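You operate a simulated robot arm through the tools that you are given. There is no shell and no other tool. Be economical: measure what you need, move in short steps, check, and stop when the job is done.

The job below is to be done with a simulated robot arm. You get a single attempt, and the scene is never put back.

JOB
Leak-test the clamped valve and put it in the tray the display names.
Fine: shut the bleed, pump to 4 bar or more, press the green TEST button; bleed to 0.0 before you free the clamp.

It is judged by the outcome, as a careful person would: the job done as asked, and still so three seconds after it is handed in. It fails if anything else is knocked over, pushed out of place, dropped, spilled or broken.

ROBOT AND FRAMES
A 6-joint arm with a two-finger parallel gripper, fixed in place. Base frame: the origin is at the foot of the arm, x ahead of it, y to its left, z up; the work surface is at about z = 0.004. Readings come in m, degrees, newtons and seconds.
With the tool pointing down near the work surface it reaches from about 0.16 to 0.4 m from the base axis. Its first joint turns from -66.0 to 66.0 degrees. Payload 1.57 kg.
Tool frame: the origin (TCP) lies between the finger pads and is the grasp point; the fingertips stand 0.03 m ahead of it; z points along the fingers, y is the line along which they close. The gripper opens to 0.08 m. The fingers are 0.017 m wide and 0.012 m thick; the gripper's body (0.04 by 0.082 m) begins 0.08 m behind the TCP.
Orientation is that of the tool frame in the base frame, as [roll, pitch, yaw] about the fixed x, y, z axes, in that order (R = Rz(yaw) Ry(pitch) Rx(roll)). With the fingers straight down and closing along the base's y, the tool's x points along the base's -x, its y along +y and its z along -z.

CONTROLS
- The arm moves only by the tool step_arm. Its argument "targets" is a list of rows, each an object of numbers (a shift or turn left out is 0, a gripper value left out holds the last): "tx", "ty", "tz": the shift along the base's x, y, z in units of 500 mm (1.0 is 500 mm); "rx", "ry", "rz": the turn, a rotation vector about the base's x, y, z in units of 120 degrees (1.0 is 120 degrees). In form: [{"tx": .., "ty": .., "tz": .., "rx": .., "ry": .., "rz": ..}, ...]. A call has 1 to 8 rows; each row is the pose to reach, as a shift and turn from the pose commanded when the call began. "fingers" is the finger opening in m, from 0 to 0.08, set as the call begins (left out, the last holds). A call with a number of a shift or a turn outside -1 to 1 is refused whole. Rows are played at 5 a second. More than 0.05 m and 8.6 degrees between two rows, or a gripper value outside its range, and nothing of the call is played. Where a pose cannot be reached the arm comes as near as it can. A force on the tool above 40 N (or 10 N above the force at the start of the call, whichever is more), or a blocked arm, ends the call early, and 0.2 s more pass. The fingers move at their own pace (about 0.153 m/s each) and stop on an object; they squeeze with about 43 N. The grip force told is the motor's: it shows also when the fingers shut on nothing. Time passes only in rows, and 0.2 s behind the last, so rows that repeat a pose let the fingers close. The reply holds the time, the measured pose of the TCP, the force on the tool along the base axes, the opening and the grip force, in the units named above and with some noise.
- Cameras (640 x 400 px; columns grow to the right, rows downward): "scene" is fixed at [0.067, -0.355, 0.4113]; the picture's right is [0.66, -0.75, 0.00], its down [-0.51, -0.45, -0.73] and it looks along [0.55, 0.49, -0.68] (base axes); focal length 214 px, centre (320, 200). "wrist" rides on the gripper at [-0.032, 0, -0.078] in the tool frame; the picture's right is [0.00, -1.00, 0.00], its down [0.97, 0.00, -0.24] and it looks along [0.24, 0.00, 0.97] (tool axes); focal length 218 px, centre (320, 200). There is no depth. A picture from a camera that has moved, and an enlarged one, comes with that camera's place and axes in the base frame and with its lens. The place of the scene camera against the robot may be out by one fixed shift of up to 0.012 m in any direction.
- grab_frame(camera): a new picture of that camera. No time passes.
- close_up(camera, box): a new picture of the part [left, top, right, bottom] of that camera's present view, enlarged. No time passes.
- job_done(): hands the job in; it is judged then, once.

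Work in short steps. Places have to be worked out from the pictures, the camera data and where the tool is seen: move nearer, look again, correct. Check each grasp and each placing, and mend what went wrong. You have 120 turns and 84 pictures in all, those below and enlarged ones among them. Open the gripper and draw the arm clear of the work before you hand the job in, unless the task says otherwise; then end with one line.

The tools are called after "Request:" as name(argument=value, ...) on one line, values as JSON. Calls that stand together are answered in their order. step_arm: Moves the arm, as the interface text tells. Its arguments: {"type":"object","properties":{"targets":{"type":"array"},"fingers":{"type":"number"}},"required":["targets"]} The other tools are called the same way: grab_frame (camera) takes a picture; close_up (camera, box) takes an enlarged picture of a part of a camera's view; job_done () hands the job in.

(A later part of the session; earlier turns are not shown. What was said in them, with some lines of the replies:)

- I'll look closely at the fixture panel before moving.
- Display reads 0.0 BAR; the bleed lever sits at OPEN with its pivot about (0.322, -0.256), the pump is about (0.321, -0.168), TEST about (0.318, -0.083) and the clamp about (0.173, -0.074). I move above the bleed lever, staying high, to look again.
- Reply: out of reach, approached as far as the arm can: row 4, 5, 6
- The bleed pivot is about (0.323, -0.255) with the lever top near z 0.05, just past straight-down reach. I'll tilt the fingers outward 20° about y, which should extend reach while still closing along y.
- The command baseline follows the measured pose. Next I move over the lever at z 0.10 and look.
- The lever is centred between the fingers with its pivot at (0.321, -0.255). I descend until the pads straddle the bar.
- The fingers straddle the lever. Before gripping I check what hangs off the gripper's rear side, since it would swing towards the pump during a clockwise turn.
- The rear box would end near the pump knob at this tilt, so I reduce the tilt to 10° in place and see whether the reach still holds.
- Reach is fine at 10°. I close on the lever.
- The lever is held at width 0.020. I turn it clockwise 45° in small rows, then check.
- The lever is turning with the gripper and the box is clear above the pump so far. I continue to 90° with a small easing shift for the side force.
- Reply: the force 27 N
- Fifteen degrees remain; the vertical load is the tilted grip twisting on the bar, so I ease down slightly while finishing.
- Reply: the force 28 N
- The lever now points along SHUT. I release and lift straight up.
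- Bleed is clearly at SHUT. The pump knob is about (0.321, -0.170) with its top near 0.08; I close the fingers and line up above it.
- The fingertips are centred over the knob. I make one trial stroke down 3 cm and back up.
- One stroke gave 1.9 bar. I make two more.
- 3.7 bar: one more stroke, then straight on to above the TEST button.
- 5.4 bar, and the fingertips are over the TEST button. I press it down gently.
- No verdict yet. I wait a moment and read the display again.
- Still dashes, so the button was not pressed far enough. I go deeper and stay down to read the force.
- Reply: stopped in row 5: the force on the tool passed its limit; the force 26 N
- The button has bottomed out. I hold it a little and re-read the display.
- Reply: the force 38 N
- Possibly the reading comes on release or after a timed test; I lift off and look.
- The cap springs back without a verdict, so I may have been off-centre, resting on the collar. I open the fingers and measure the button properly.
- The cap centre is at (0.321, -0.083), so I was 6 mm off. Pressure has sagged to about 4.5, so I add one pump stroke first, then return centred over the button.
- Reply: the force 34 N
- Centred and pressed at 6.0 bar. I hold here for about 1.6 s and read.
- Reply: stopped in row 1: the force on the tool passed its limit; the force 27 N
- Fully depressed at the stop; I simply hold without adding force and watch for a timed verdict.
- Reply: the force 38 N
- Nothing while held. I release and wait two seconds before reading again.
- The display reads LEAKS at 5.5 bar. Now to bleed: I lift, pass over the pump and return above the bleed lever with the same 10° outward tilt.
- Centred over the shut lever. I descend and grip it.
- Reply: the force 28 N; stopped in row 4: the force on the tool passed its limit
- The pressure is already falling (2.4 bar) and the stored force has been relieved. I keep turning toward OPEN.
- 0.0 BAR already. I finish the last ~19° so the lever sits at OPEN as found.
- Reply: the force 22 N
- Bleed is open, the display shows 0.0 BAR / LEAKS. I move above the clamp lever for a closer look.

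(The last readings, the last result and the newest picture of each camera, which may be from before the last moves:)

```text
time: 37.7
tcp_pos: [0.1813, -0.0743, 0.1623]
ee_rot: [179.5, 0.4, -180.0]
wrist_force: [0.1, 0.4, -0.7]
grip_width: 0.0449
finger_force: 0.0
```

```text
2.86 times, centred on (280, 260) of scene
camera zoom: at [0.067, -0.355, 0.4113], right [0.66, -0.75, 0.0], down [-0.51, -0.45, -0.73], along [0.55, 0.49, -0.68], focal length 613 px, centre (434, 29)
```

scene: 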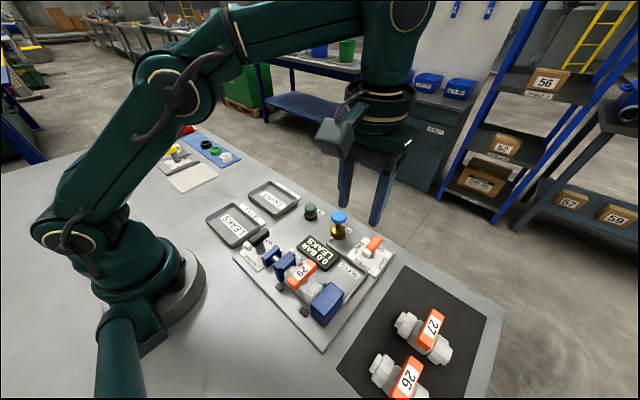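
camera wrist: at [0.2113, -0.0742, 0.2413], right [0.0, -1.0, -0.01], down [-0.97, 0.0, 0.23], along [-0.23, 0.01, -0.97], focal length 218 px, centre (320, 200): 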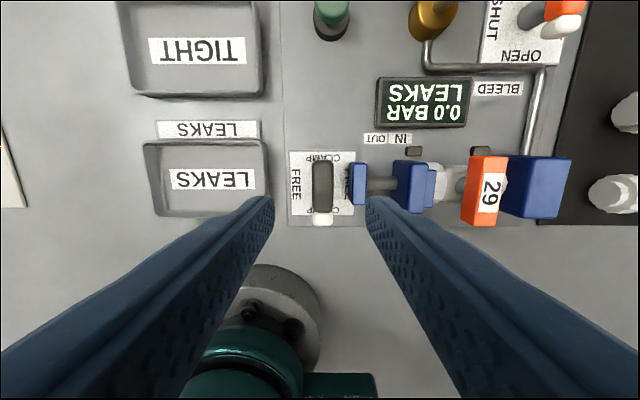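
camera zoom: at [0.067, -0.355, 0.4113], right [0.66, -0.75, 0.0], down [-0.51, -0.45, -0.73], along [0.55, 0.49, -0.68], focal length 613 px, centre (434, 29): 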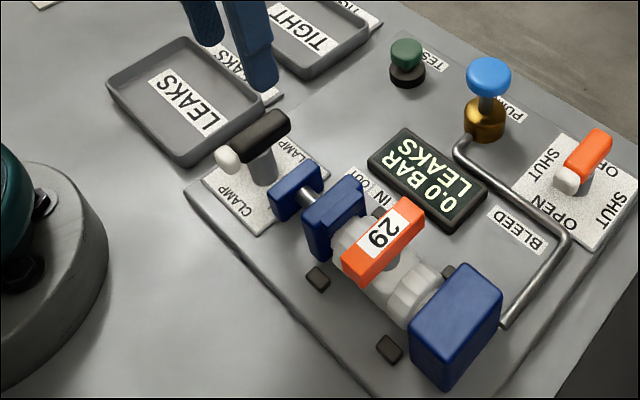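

The clamp lever is higher than the bleed one (top about z 0.07, pivot about (0.176, -0.0765)) and the blue bracket beside it tops out near 0.05. I descend partway with a narrow opening and check.

Request:
step_arm(targets=[{"tx": -0.01, "ty": -0.004, "tz": -0.06}, {"tx": -0.01, "ty": -0.004, "tz": -0.1}], fingers=0.034)

Request:
grab_frame(camera="wrist")

Request:
close_up(camera="scene", box=[200, 190, 320, 290])

```text
time: 38.3
tcp_pos: [0.1746, -0.0743, 0.1131]
ee_rot: [179.6, 0.5, -180.0]
wrist_force: [-0.8, 0.1, 0.2]
grip_width: 0.034
finger_force: 0.1
```

```text
41 pictures are left
camera wrist: at [0.2062, -0.0754, 0.1919], right [0.0, -1.0, -0.01], down [-0.97, 0.0, 0.23], along [-0.23, 0.01, -0.97], focal length 218 px, centre (320, 200)
```

wrist: 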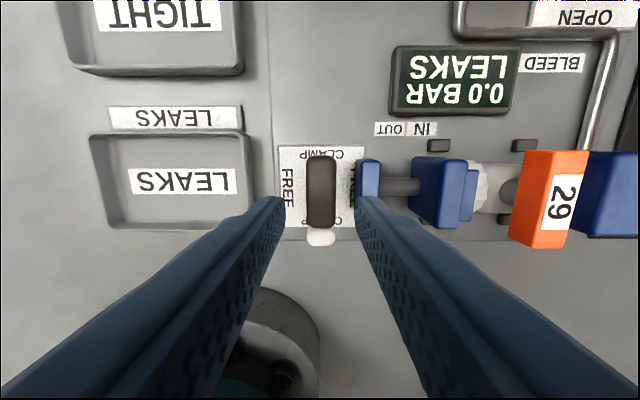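

```text
4.00 times, centred on (260, 240) of scene
camera zoom: at [0.067, -0.355, 0.4113], right [0.66, -0.75, 0.0], down [-0.51, -0.45, -0.73], along [0.55, 0.49, -0.68], focal length 858 px, centre (560, 40)
```

zoom: 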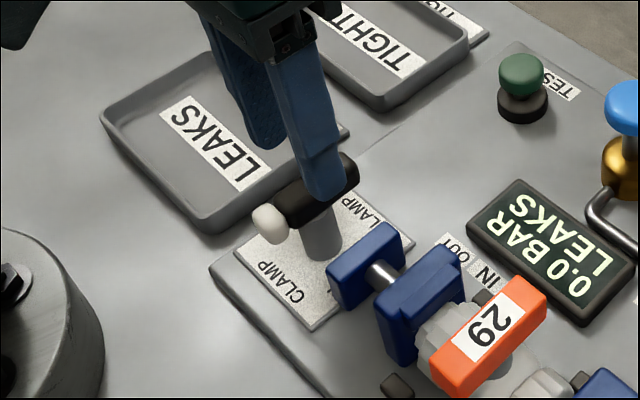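

Well aligned. I descend to TCP z 0.087 and grip the clamp lever.

Request:
step_arm(targets=[{"tx": 0.003, "ty": -0.001, "tz": -0.025}, {"tx": 0.003, "ty": -0.001, "tz": -0.052}])

Request:
step_arm(targets=[{}, {}], fingers=0.0)

Request:
close_up(camera="scene", box=[200, 190, 320, 290])

```text
time: 38.9
tcp_pos: [0.174, -0.0753, 0.086]
ee_rot: [179.5, 0.3, 180.0]
wrist_force: [1.3, -0.1, 1.1]
grip_width: 0.0338
finger_force: 0.0
```

```text
time: 39.5
tcp_pos: [0.1744, -0.0758, 0.0852]
ee_rot: [179.3, 0.3, 180.0]
wrist_force: [1.8, 21.0, -4.6]
grip_width: 0.0181
finger_force: 32.7
```

```text
4.00 times, centred on (260, 240) of scene
camera zoom: at [0.067, -0.355, 0.4113], right [0.66, -0.75, 0.0], down [-0.51, -0.45, -0.73], along [0.55, 0.49, -0.68], focal length 858 px, centre (560, 40)
```

zoom: 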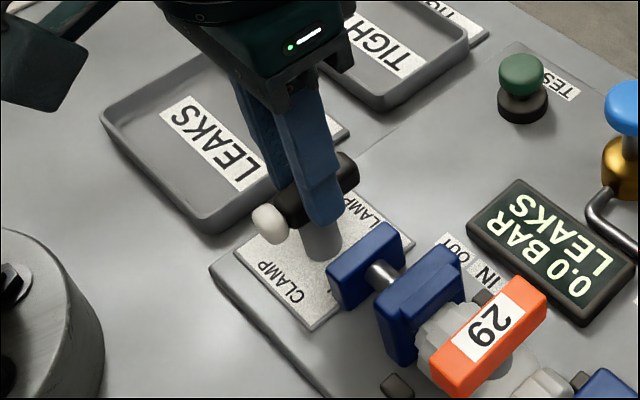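

Gripped with display at 0.0. I turn the clamp lever clockwise 45°.

Request:
step_arm(targets=[{"rz": -0.0625, "ty": 0.001}, {"rz": -0.125, "ty": 0.002}, {"rz": -0.1875, "ty": 0.002}, {"rz": -0.25, "ty": 0.002}, {"rz": -0.3125, "ty": 0.002}, {"rz": -0.375, "ty": 0.002}])

Request:
close_up(camera="scene", box=[200, 190, 320, 290])

```text
time: 40.9
tcp_pos: [0.1746, -0.0755, 0.0876]
ee_rot: [179.7, 0.3, 135.0]
wrist_force: [-8.5, -23.0, -14.2]
grip_width: 0.0177
finger_force: 32.5
```

```text
4.00 times, centred on (260, 240) of scene
camera zoom: at [0.067, -0.355, 0.4113], right [0.66, -0.75, 0.0], down [-0.51, -0.45, -0.73], along [0.55, 0.49, -0.68], focal length 858 px, centre (560, 40)
```

zoom: 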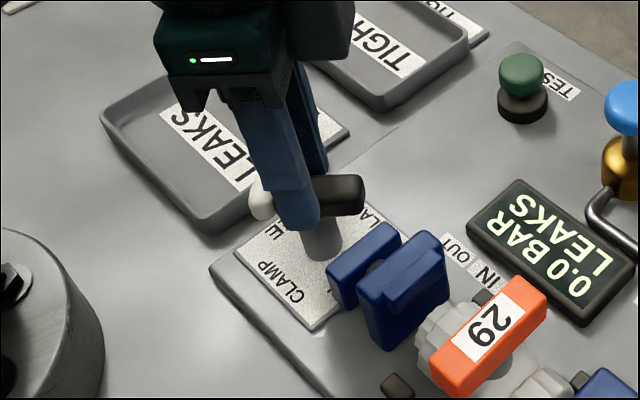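

The jaw is retracting from the valve. I continue to 90°, easing the side force.

Request:
step_arm(targets=[{"rz": -0.0625, "ty": -0.002}, {"rz": -0.125, "ty": -0.003, "tx": -0.001}, {"rz": -0.1875, "ty": -0.003, "tx": -0.001}, {"rz": -0.25, "ty": -0.003, "tx": -0.001}, {"rz": -0.3125, "ty": -0.003, "tx": -0.001}, {"rz": -0.375, "ty": -0.003, "tx": -0.001}])

Request:
close_up(camera="scene", box=[200, 190, 320, 290])

```text
time: 42.3
tcp_pos: [0.1733, -0.075, 0.0888]
ee_rot: [179.5, 0.3, 89.8]
wrist_force: [-0.5, 22.5, 5.9]
grip_width: 0.018
finger_force: 32.6
```

```text
4.00 times, centred on (260, 240) of scene
camera zoom: at [0.067, -0.355, 0.4113], right [0.66, -0.75, 0.0], down [-0.51, -0.45, -0.73], along [0.55, 0.49, -0.68], focal length 858 px, centre (560, 40)
```

zoom: 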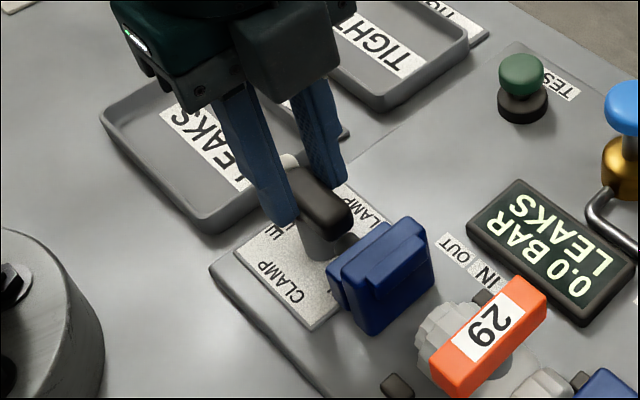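

The clamp is at FREE with the jaw fully retracted. I release, lift, and turn back to yaw 180 while moving over the valve.

Request:
step_arm(targets=[{}, {}], fingers=0.034)

Request:
step_arm(targets=[{"tz": 0.07}, {"tz": 0.14, "rz": 0.06}, {"tz": 0.2, "rz": 0.12}, {"tz": 0.2, "rz": 0.19, "ty": -0.04}, {"tz": 0.2, "rz": 0.26, "ty": -0.08}, {"tz": 0.2, "rz": 0.33, "ty": -0.12}, {"tz": 0.2, "rz": 0.4, "ty": -0.16}, {"tz": 0.2, "rz": 0.46, "ty": -0.18}])

Request:
step_arm(targets=[{"rz": 0.06}, {"rz": 0.12}, {"rz": 0.18}, {"rz": 0.235}, {"rz": 0.29}], fingers=0.08)

Request:
grab_frame(camera="wrist")

Request:
close_up(camera="scene", box=[220, 210, 360, 330])

```text
time: 42.9
tcp_pos: [0.174, -0.0759, 0.0871]
ee_rot: [179.4, 0.4, 90.1]
wrist_force: [-0.2, 1.0, -0.2]
grip_width: 0.034
finger_force: 0.0
```

```text
time: 44.7
tcp_pos: [0.1734, -0.1634, 0.1889]
ee_rot: [179.4, 0.3, 145.3]
wrist_force: [0.1, 0.0, 0.0]
grip_width: 0.0342
finger_force: 0.1
```

```text
time: 45.9
tcp_pos: [0.1726, -0.1644, 0.1861]
ee_rot: [179.6, 0.3, -179.8]
wrist_force: [0.5, 0.1, 0.6]
grip_width: 0.0798
finger_force: 0.1
```

```text
36 pictures are left
camera wrist: at [0.2046, -0.1656, 0.2662], right [0.0, -1.0, -0.01], down [-0.97, 0.0, 0.23], along [-0.23, 0.01, -0.97], focal length 218 px, centre (320, 200)
```

wrist: 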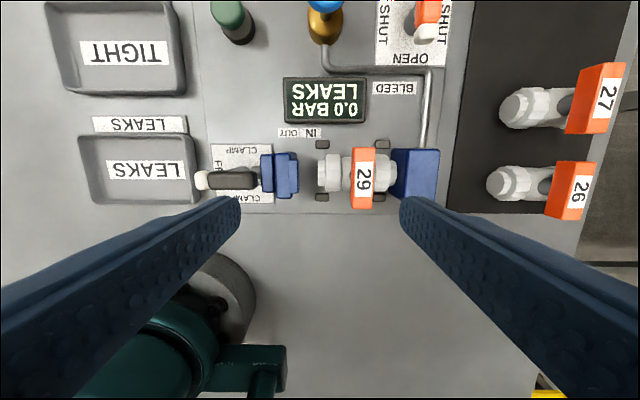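

```text
3.33 times, centred on (290, 270) of scene
camera zoom: at [0.067, -0.355, 0.4113], right [0.66, -0.75, 0.0], down [-0.51, -0.45, -0.73], along [0.55, 0.49, -0.68], focal length 715 px, centre (420, -33)
```

zoom: 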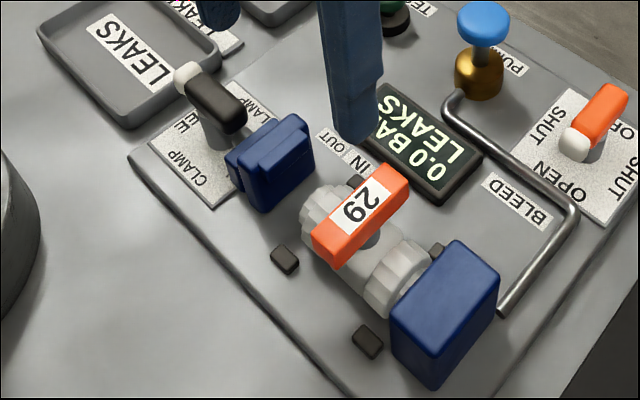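

The valve's handle is about (0.178, -0.204) with its top near z 0.075. I'll take it by the handle bar, closing along y, and first go to z 0.13 above it.

Request:
step_arm(targets=[{"tx": 0.006, "ty": -0.04, "tz": -0.04}, {"tx": 0.01, "ty": -0.078, "tz": -0.1}], fingers=0.05)

Request:
grab_frame(camera="wrist")

Request:
close_up(camera="scene", box=[220, 210, 360, 330])

```text
time: 46.5
tcp_pos: [0.1773, -0.2064, 0.1376]
ee_rot: [179.5, 0.3, 180.0]
wrist_force: [-0.3, 0.5, 0.6]
grip_width: 0.0499
finger_force: 0.1
```

```text
34 pictures are left
camera wrist: at [0.209, -0.2066, 0.2169], right [0.0, -1.0, -0.01], down [-0.97, 0.0, 0.23], along [-0.23, 0.01, -0.97], focal length 218 px, centre (320, 200)
```

wrist: 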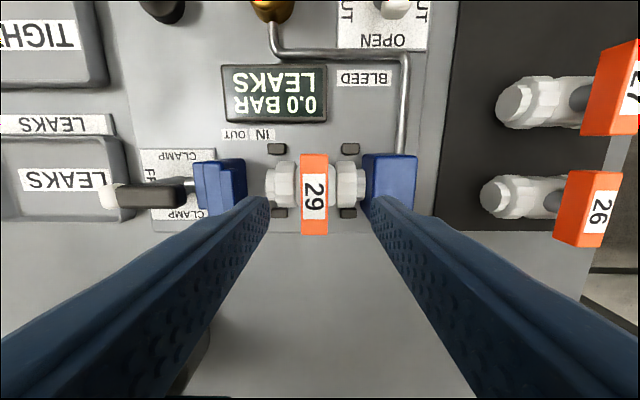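

```text
3.33 times, centred on (290, 270) of scene
camera zoom: at [0.067, -0.355, 0.4113], right [0.66, -0.75, 0.0], down [-0.51, -0.45, -0.73], along [0.55, 0.49, -0.68], focal length 715 px, centre (420, -33)
```

zoom: 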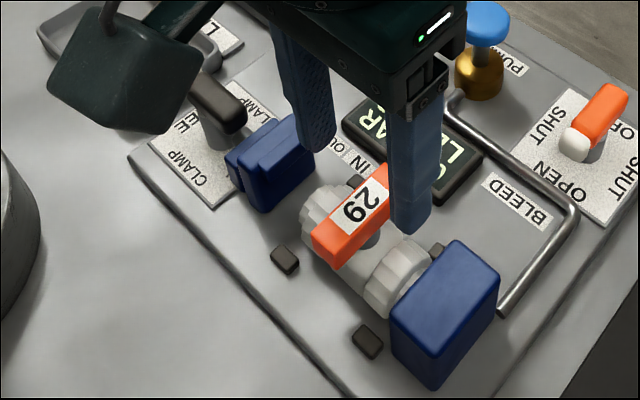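

Handle centre is (0.178, -0.2026). I narrow the opening to clear the blue block and descend to TCP z 0.087.

Request:
step_arm(targets=[{"ty": 0.008, "tz": -0.03}, {"ty": 0.008, "tz": -0.07}, {"ty": 0.008, "tz": -0.1}], fingers=0.036)

Request:
grab_frame(camera="wrist")

Request:
close_up(camera="scene", box=[220, 210, 360, 330])

```text
time: 47.3
tcp_pos: [0.177, -0.2002, 0.0872]
ee_rot: [179.5, 0.3, 180.0]
wrist_force: [0.8, -0.4, 0.5]
grip_width: 0.0358
finger_force: 0.1
```

```text
32 pictures are left
camera wrist: at [0.2084, -0.2004, 0.1664], right [0.0, -1.0, -0.01], down [-0.97, 0.0, 0.23], along [-0.23, 0.01, -0.97], focal length 218 px, centre (320, 200)
```

wrist: 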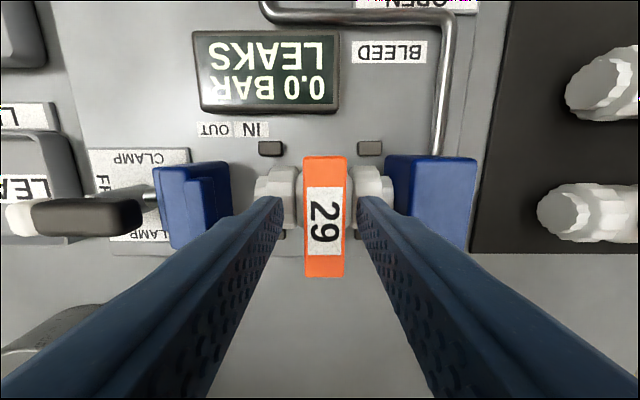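

```text
3.33 times, centred on (290, 270) of scene
camera zoom: at [0.067, -0.355, 0.4113], right [0.66, -0.75, 0.0], down [-0.51, -0.45, -0.73], along [0.55, 0.49, -0.68], focal length 715 px, centre (420, -33)
```

zoom: 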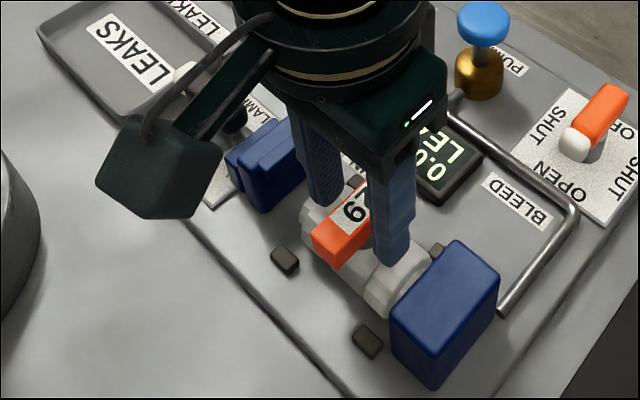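

Pads straddle the handle; a 2 mm shift centres it, then I close.

Request:
step_arm(targets=[{"ty": -0.004}])

Request:
step_arm(targets=[{}, {}], fingers=0.0)

Request:
grab_frame(camera="wrist")

```text
time: 47.7
tcp_pos: [0.177, -0.2011, 0.0869]
ee_rot: [179.5, 0.2, 180.0]
wrist_force: [0.2, 0.4, -0.4]
grip_width: 0.0357
finger_force: 0.1
```

```text
time: 48.3
tcp_pos: [0.1769, -0.2015, 0.0889]
ee_rot: [179.3, 0.3, 179.9]
wrist_force: [0.7, -0.3, 0.0]
grip_width: 0.0174
finger_force: 32.6
```

```text
30 pictures are left
camera wrist: at [0.2089, -0.2024, 0.1665], right [0.0, -1.0, -0.01], down [-0.97, 0.0, 0.23], along [-0.23, 0.01, -0.97], focal length 218 px, centre (320, 200)
```

wrist: 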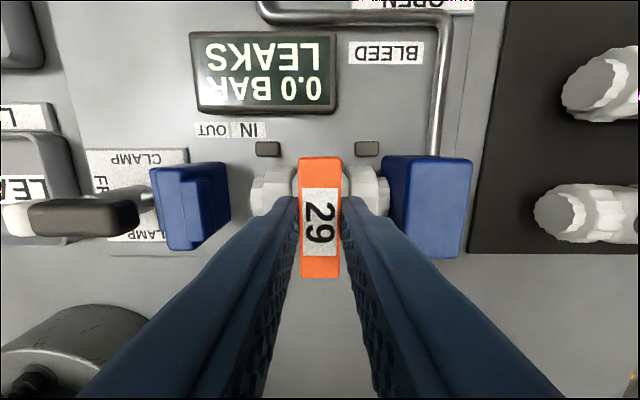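

Handle gripped (0.0174). I slide 6 mm away from the socket block and then lift slowly.

Request:
step_arm(targets=[{"ty": 0.006, "tz": 0.001}, {"ty": 0.012, "tz": 0.002}, {"ty": 0.012, "tz": 0.03}, {"ty": 0.012, "tz": 0.07}, {"ty": 0.012, "tz": 0.13}, {"ty": 0.012, "tz": 0.2}])

Request:
grab_frame(camera="scene")

Request:
grab_frame(camera="wrist")

```text
time: 49.7
tcp_pos: [0.1787, -0.1942, 0.1876]
ee_rot: [179.5, 0.3, 179.9]
wrist_force: [0.0, 0.1, -1.6]
grip_width: 0.0176
finger_force: 31.8
```

```text
29 pictures are left
```

scene: 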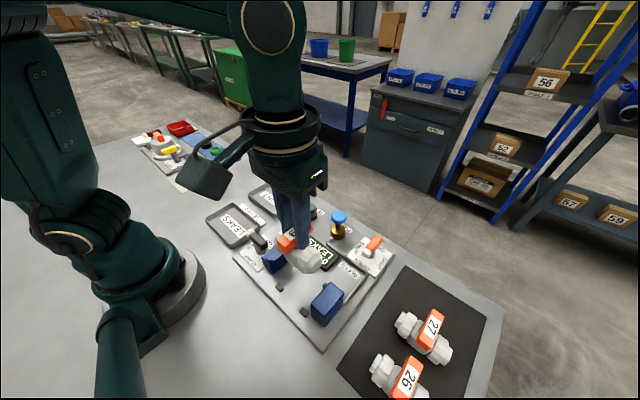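

```text
28 pictures are left
camera wrist: at [0.21, -0.1955, 0.2667], right [0.0, -1.0, -0.01], down [-0.97, 0.0, 0.23], along [-0.23, 0.01, -0.97], focal length 218 px, centre (320, 200)
```

wrist: 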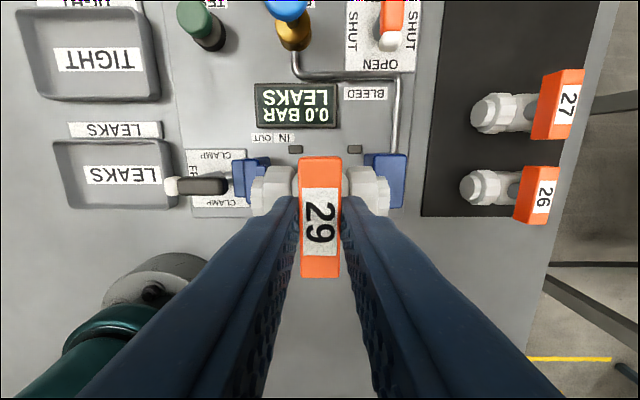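

The valve is cleanly lifted. The LEAKS tray centre is about (0.180, 0.046), long side along y, matching the valve's axis; I carry it over at this height.

Request:
step_arm(targets=[{"ty": 0.08}, {"ty": 0.16}, {"ty": 0.24}, {"ty": 0.32}, {"ty": 0.4, "tx": 0.002}, {"ty": 0.48, "tx": 0.003}])

Request:
grab_frame(camera="scene")

Request:
grab_frame(camera="wrist")

```text
time: 51.1
tcp_pos: [0.179, 0.0458, 0.1896]
ee_rot: [179.5, 0.4, -180.0]
wrist_force: [0.4, -0.6, -1.8]
grip_width: 0.0173
finger_force: 32.1
```

```text
27 pictures are left
```

scene: 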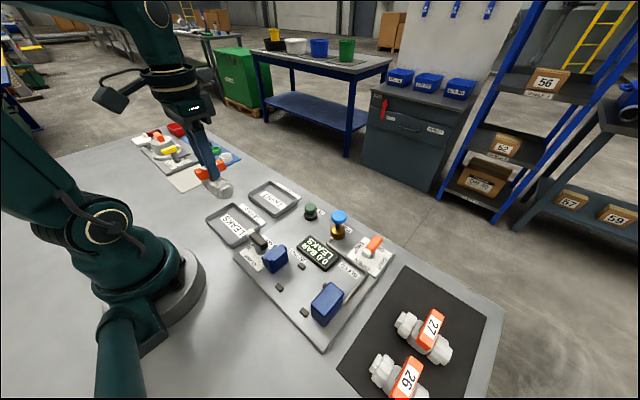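

```text
26 pictures are left
camera wrist: at [0.2096, 0.044, 0.2677], right [0.0, -1.0, -0.01], down [-0.97, 0.0, 0.23], along [-0.23, 0.01, -0.97], focal length 218 px, centre (320, 200)
```

wrist: 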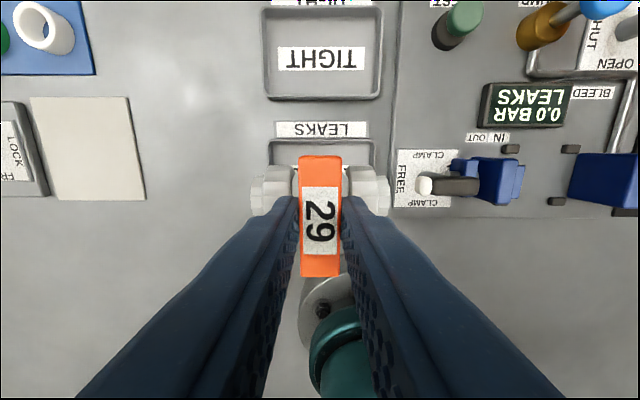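

Tray centre reads (0.182, 0.044). I lower with a slight correction, first to z 0.105.

Request:
step_arm(targets=[{"tx": 0.005, "ty": -0.002, "tz": -0.06}, {"tx": 0.005, "ty": -0.002, "tz": -0.12}, {"tx": 0.005, "ty": -0.002, "tz": -0.17}])

Request:
grab_frame(camera="wrist")

Request:
close_up(camera="scene", box=[160, 170, 300, 280])

```text
time: 51.9
tcp_pos: [0.1836, 0.0421, 0.1048]
ee_rot: [179.6, 0.2, -180.0]
wrist_force: [0.1, -0.4, -1.9]
grip_width: 0.0175
finger_force: 32.5
```

```text
25 pictures are left
camera wrist: at [0.2145, 0.0423, 0.1838], right [0.0, -1.0, -0.01], down [-0.97, 0.0, 0.24], along [-0.24, 0.01, -0.97], focal length 218 px, centre (320, 200)
```

wrist: 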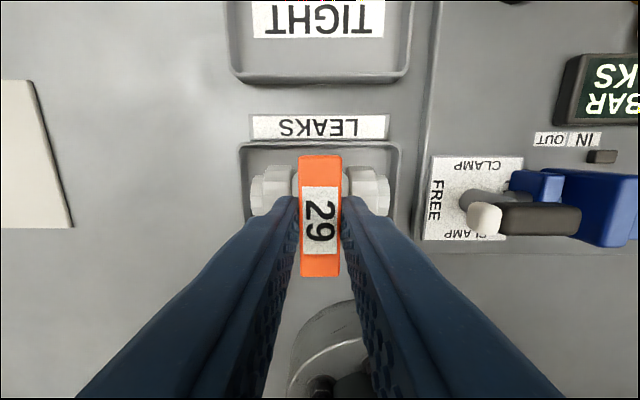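

```text
3.64 times, centred on (230, 225) of scene
camera zoom: at [0.067, -0.355, 0.4113], right [0.66, -0.75, 0.0], down [-0.51, -0.45, -0.73], along [0.55, 0.49, -0.68], focal length 780 px, centre (647, 109)
```

zoom: 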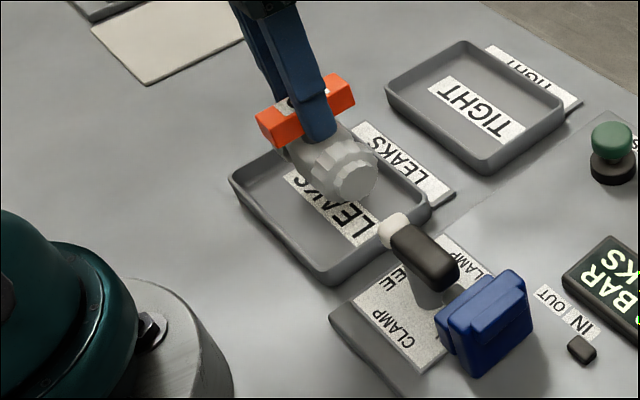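

Valve hangs over the tray interior. I lower the rest slowly, shifting 3 mm back, watching the force.

Request:
step_arm(targets=[{"tx": -0.006, "tz": -0.02}, {"tx": -0.006, "tz": -0.03}, {"tx": -0.006, "tz": -0.036}, {"tx": -0.006, "tz": -0.042}])

Request:
close_up(camera="scene", box=[160, 170, 300, 280])

```text
time: 52.9
tcp_pos: [0.1804, 0.0436, 0.082]
ee_rot: [179.6, 0.3, -180.0]
wrist_force: [0.1, -0.5, -1.4]
grip_width: 0.0174
finger_force: 32.7
```

```text
3.64 times, centred on (230, 225) of scene
camera zoom: at [0.067, -0.355, 0.4113], right [0.66, -0.75, 0.0], down [-0.51, -0.45, -0.73], along [0.55, 0.49, -0.68], focal length 780 px, centre (647, 109)
```

zoom: 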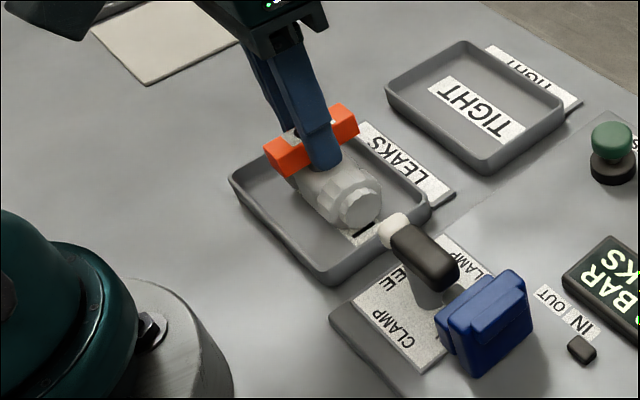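

Still hanging free. I lower in 2 mm steps until it touches.

Request:
step_arm(targets=[{"tz": -0.004}, {"tz": -0.008}, {"tz": -0.012}, {"tz": -0.016}, {"tz": -0.02}])

Request:
close_up(camera="scene", box=[160, 170, 300, 280])

```text
time: 54.1
tcp_pos: [0.1796, 0.0438, 0.0719]
ee_rot: [179.4, 0.4, 179.9]
wrist_force: [4.8, -2.9, 25.2]
grip_width: 0.0176
finger_force: 31.9
```

```text
3.64 times, centred on (230, 225) of scene
camera zoom: at [0.067, -0.355, 0.4113], right [0.66, -0.75, 0.0], down [-0.51, -0.45, -0.73], along [0.55, 0.49, -0.68], focal length 780 px, centre (647, 109)
```

zoom: 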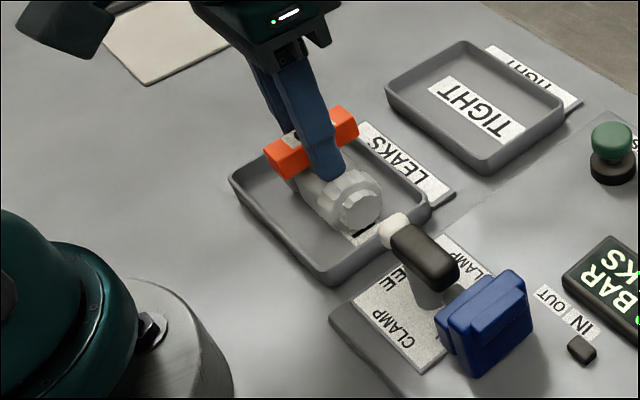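

It has touched down. I ease up about 1.5 mm to unload, then open only a little and look.

Request:
step_arm(targets=[{"tz": 0.003}, {"tz": 0.003}])

Request:
step_arm(targets=[{}, {}], fingers=0.03)

Request:
close_up(camera="scene", box=[160, 170, 300, 280])

Request:
grab_frame(camera="wrist")

```text
time: 54.7
tcp_pos: [0.1778, 0.0442, 0.0728]
ee_rot: [179.5, 0.2, -180.0]
wrist_force: [0.0, 0.1, -2.0]
grip_width: 0.0175
finger_force: 31.9
```

```text
time: 55.3
tcp_pos: [0.1798, 0.043, 0.0719]
ee_rot: [179.5, 0.3, -180.0]
wrist_force: [0.4, 0.2, 0.1]
grip_width: 0.03
finger_force: 0.1
```

```text
3.64 times, centred on (230, 225) of scene
camera zoom: at [0.067, -0.355, 0.4113], right [0.66, -0.75, 0.0], down [-0.51, -0.45, -0.73], along [0.55, 0.49, -0.68], focal length 780 px, centre (647, 109)
```

zoom: 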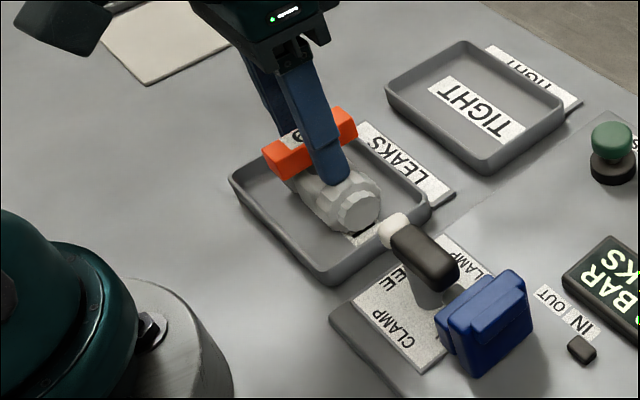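

```text
20 pictures are left
camera wrist: at [0.2104, 0.0428, 0.1518], right [0.0, -1.0, -0.01], down [-0.97, 0.0, 0.23], along [-0.23, 0.01, -0.97], focal length 218 px, centre (320, 200)
```

wrist: 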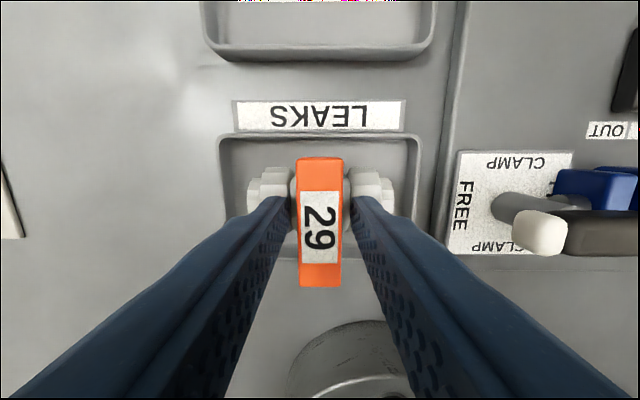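

The valve stands steady inside the LEAKS tray with the fingers open. I withdraw straight up and clear.

Request:
step_arm(targets=[{"tz": 0.05}, {"tz": 0.12}, {"tz": 0.2}, {"tz": 0.28}, {"tz": 0.36}, {"tz": 0.36}])

Request:
grab_frame(camera="scene")

Request:
grab_frame(camera="wrist")

Request:
close_up(camera="scene", box=[180, 170, 320, 280])

```text
time: 56.7
tcp_pos: [0.1825, 0.0448, 0.256]
ee_rot: [179.4, 0.3, 179.9]
wrist_force: [0.1, 0.4, -0.5]
grip_width: 0.0299
finger_force: 0.0
```

```text
19 pictures are left
```

scene: 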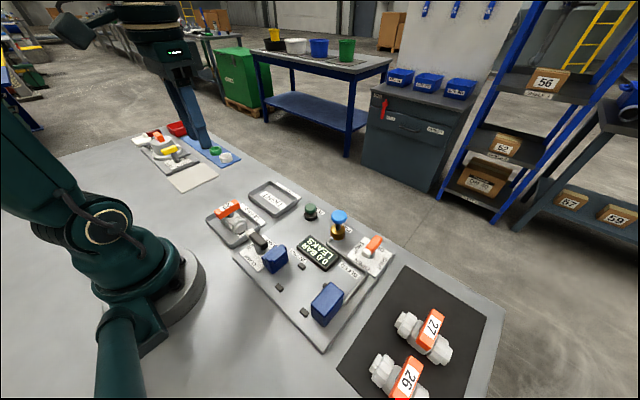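

```text
18 pictures are left
camera wrist: at [0.2134, 0.0442, 0.3345], right [0.0, -1.0, -0.01], down [-0.97, 0.0, 0.23], along [-0.23, 0.01, -0.97], focal length 218 px, centre (320, 200)
```

wrist: 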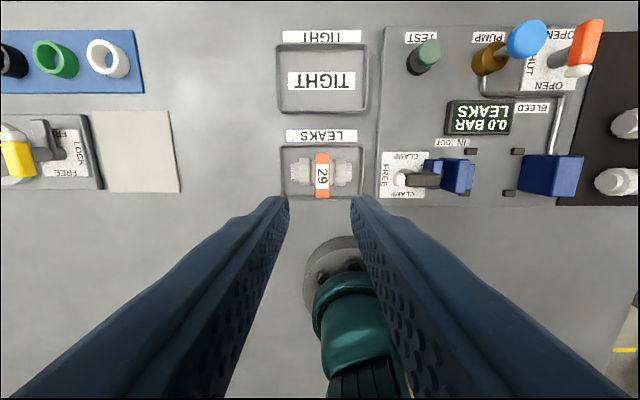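

```text
3.64 times, centred on (250, 225) of scene
camera zoom: at [0.067, -0.355, 0.4113], right [0.66, -0.75, 0.0], down [-0.51, -0.45, -0.73], along [0.55, 0.49, -0.68], focal length 780 px, centre (574, 109)
```

zoom: 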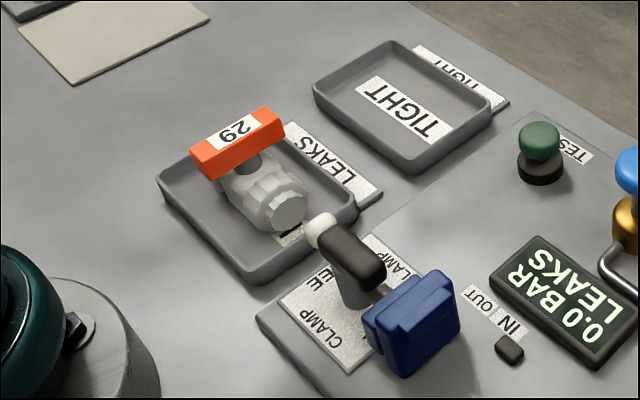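

Valve 29 rests squarely in the LEAKS tray, everything else is in place, and the arm is clear with the gripper open. I hand the job in.

Request:
job_done()

```text
The job is handed in.
```

Valve 29 read LEAKS (pumped to 6.0 bar for the test), was bled to 0.0 before I freed the clamp, and is now in the LEAKS tray.
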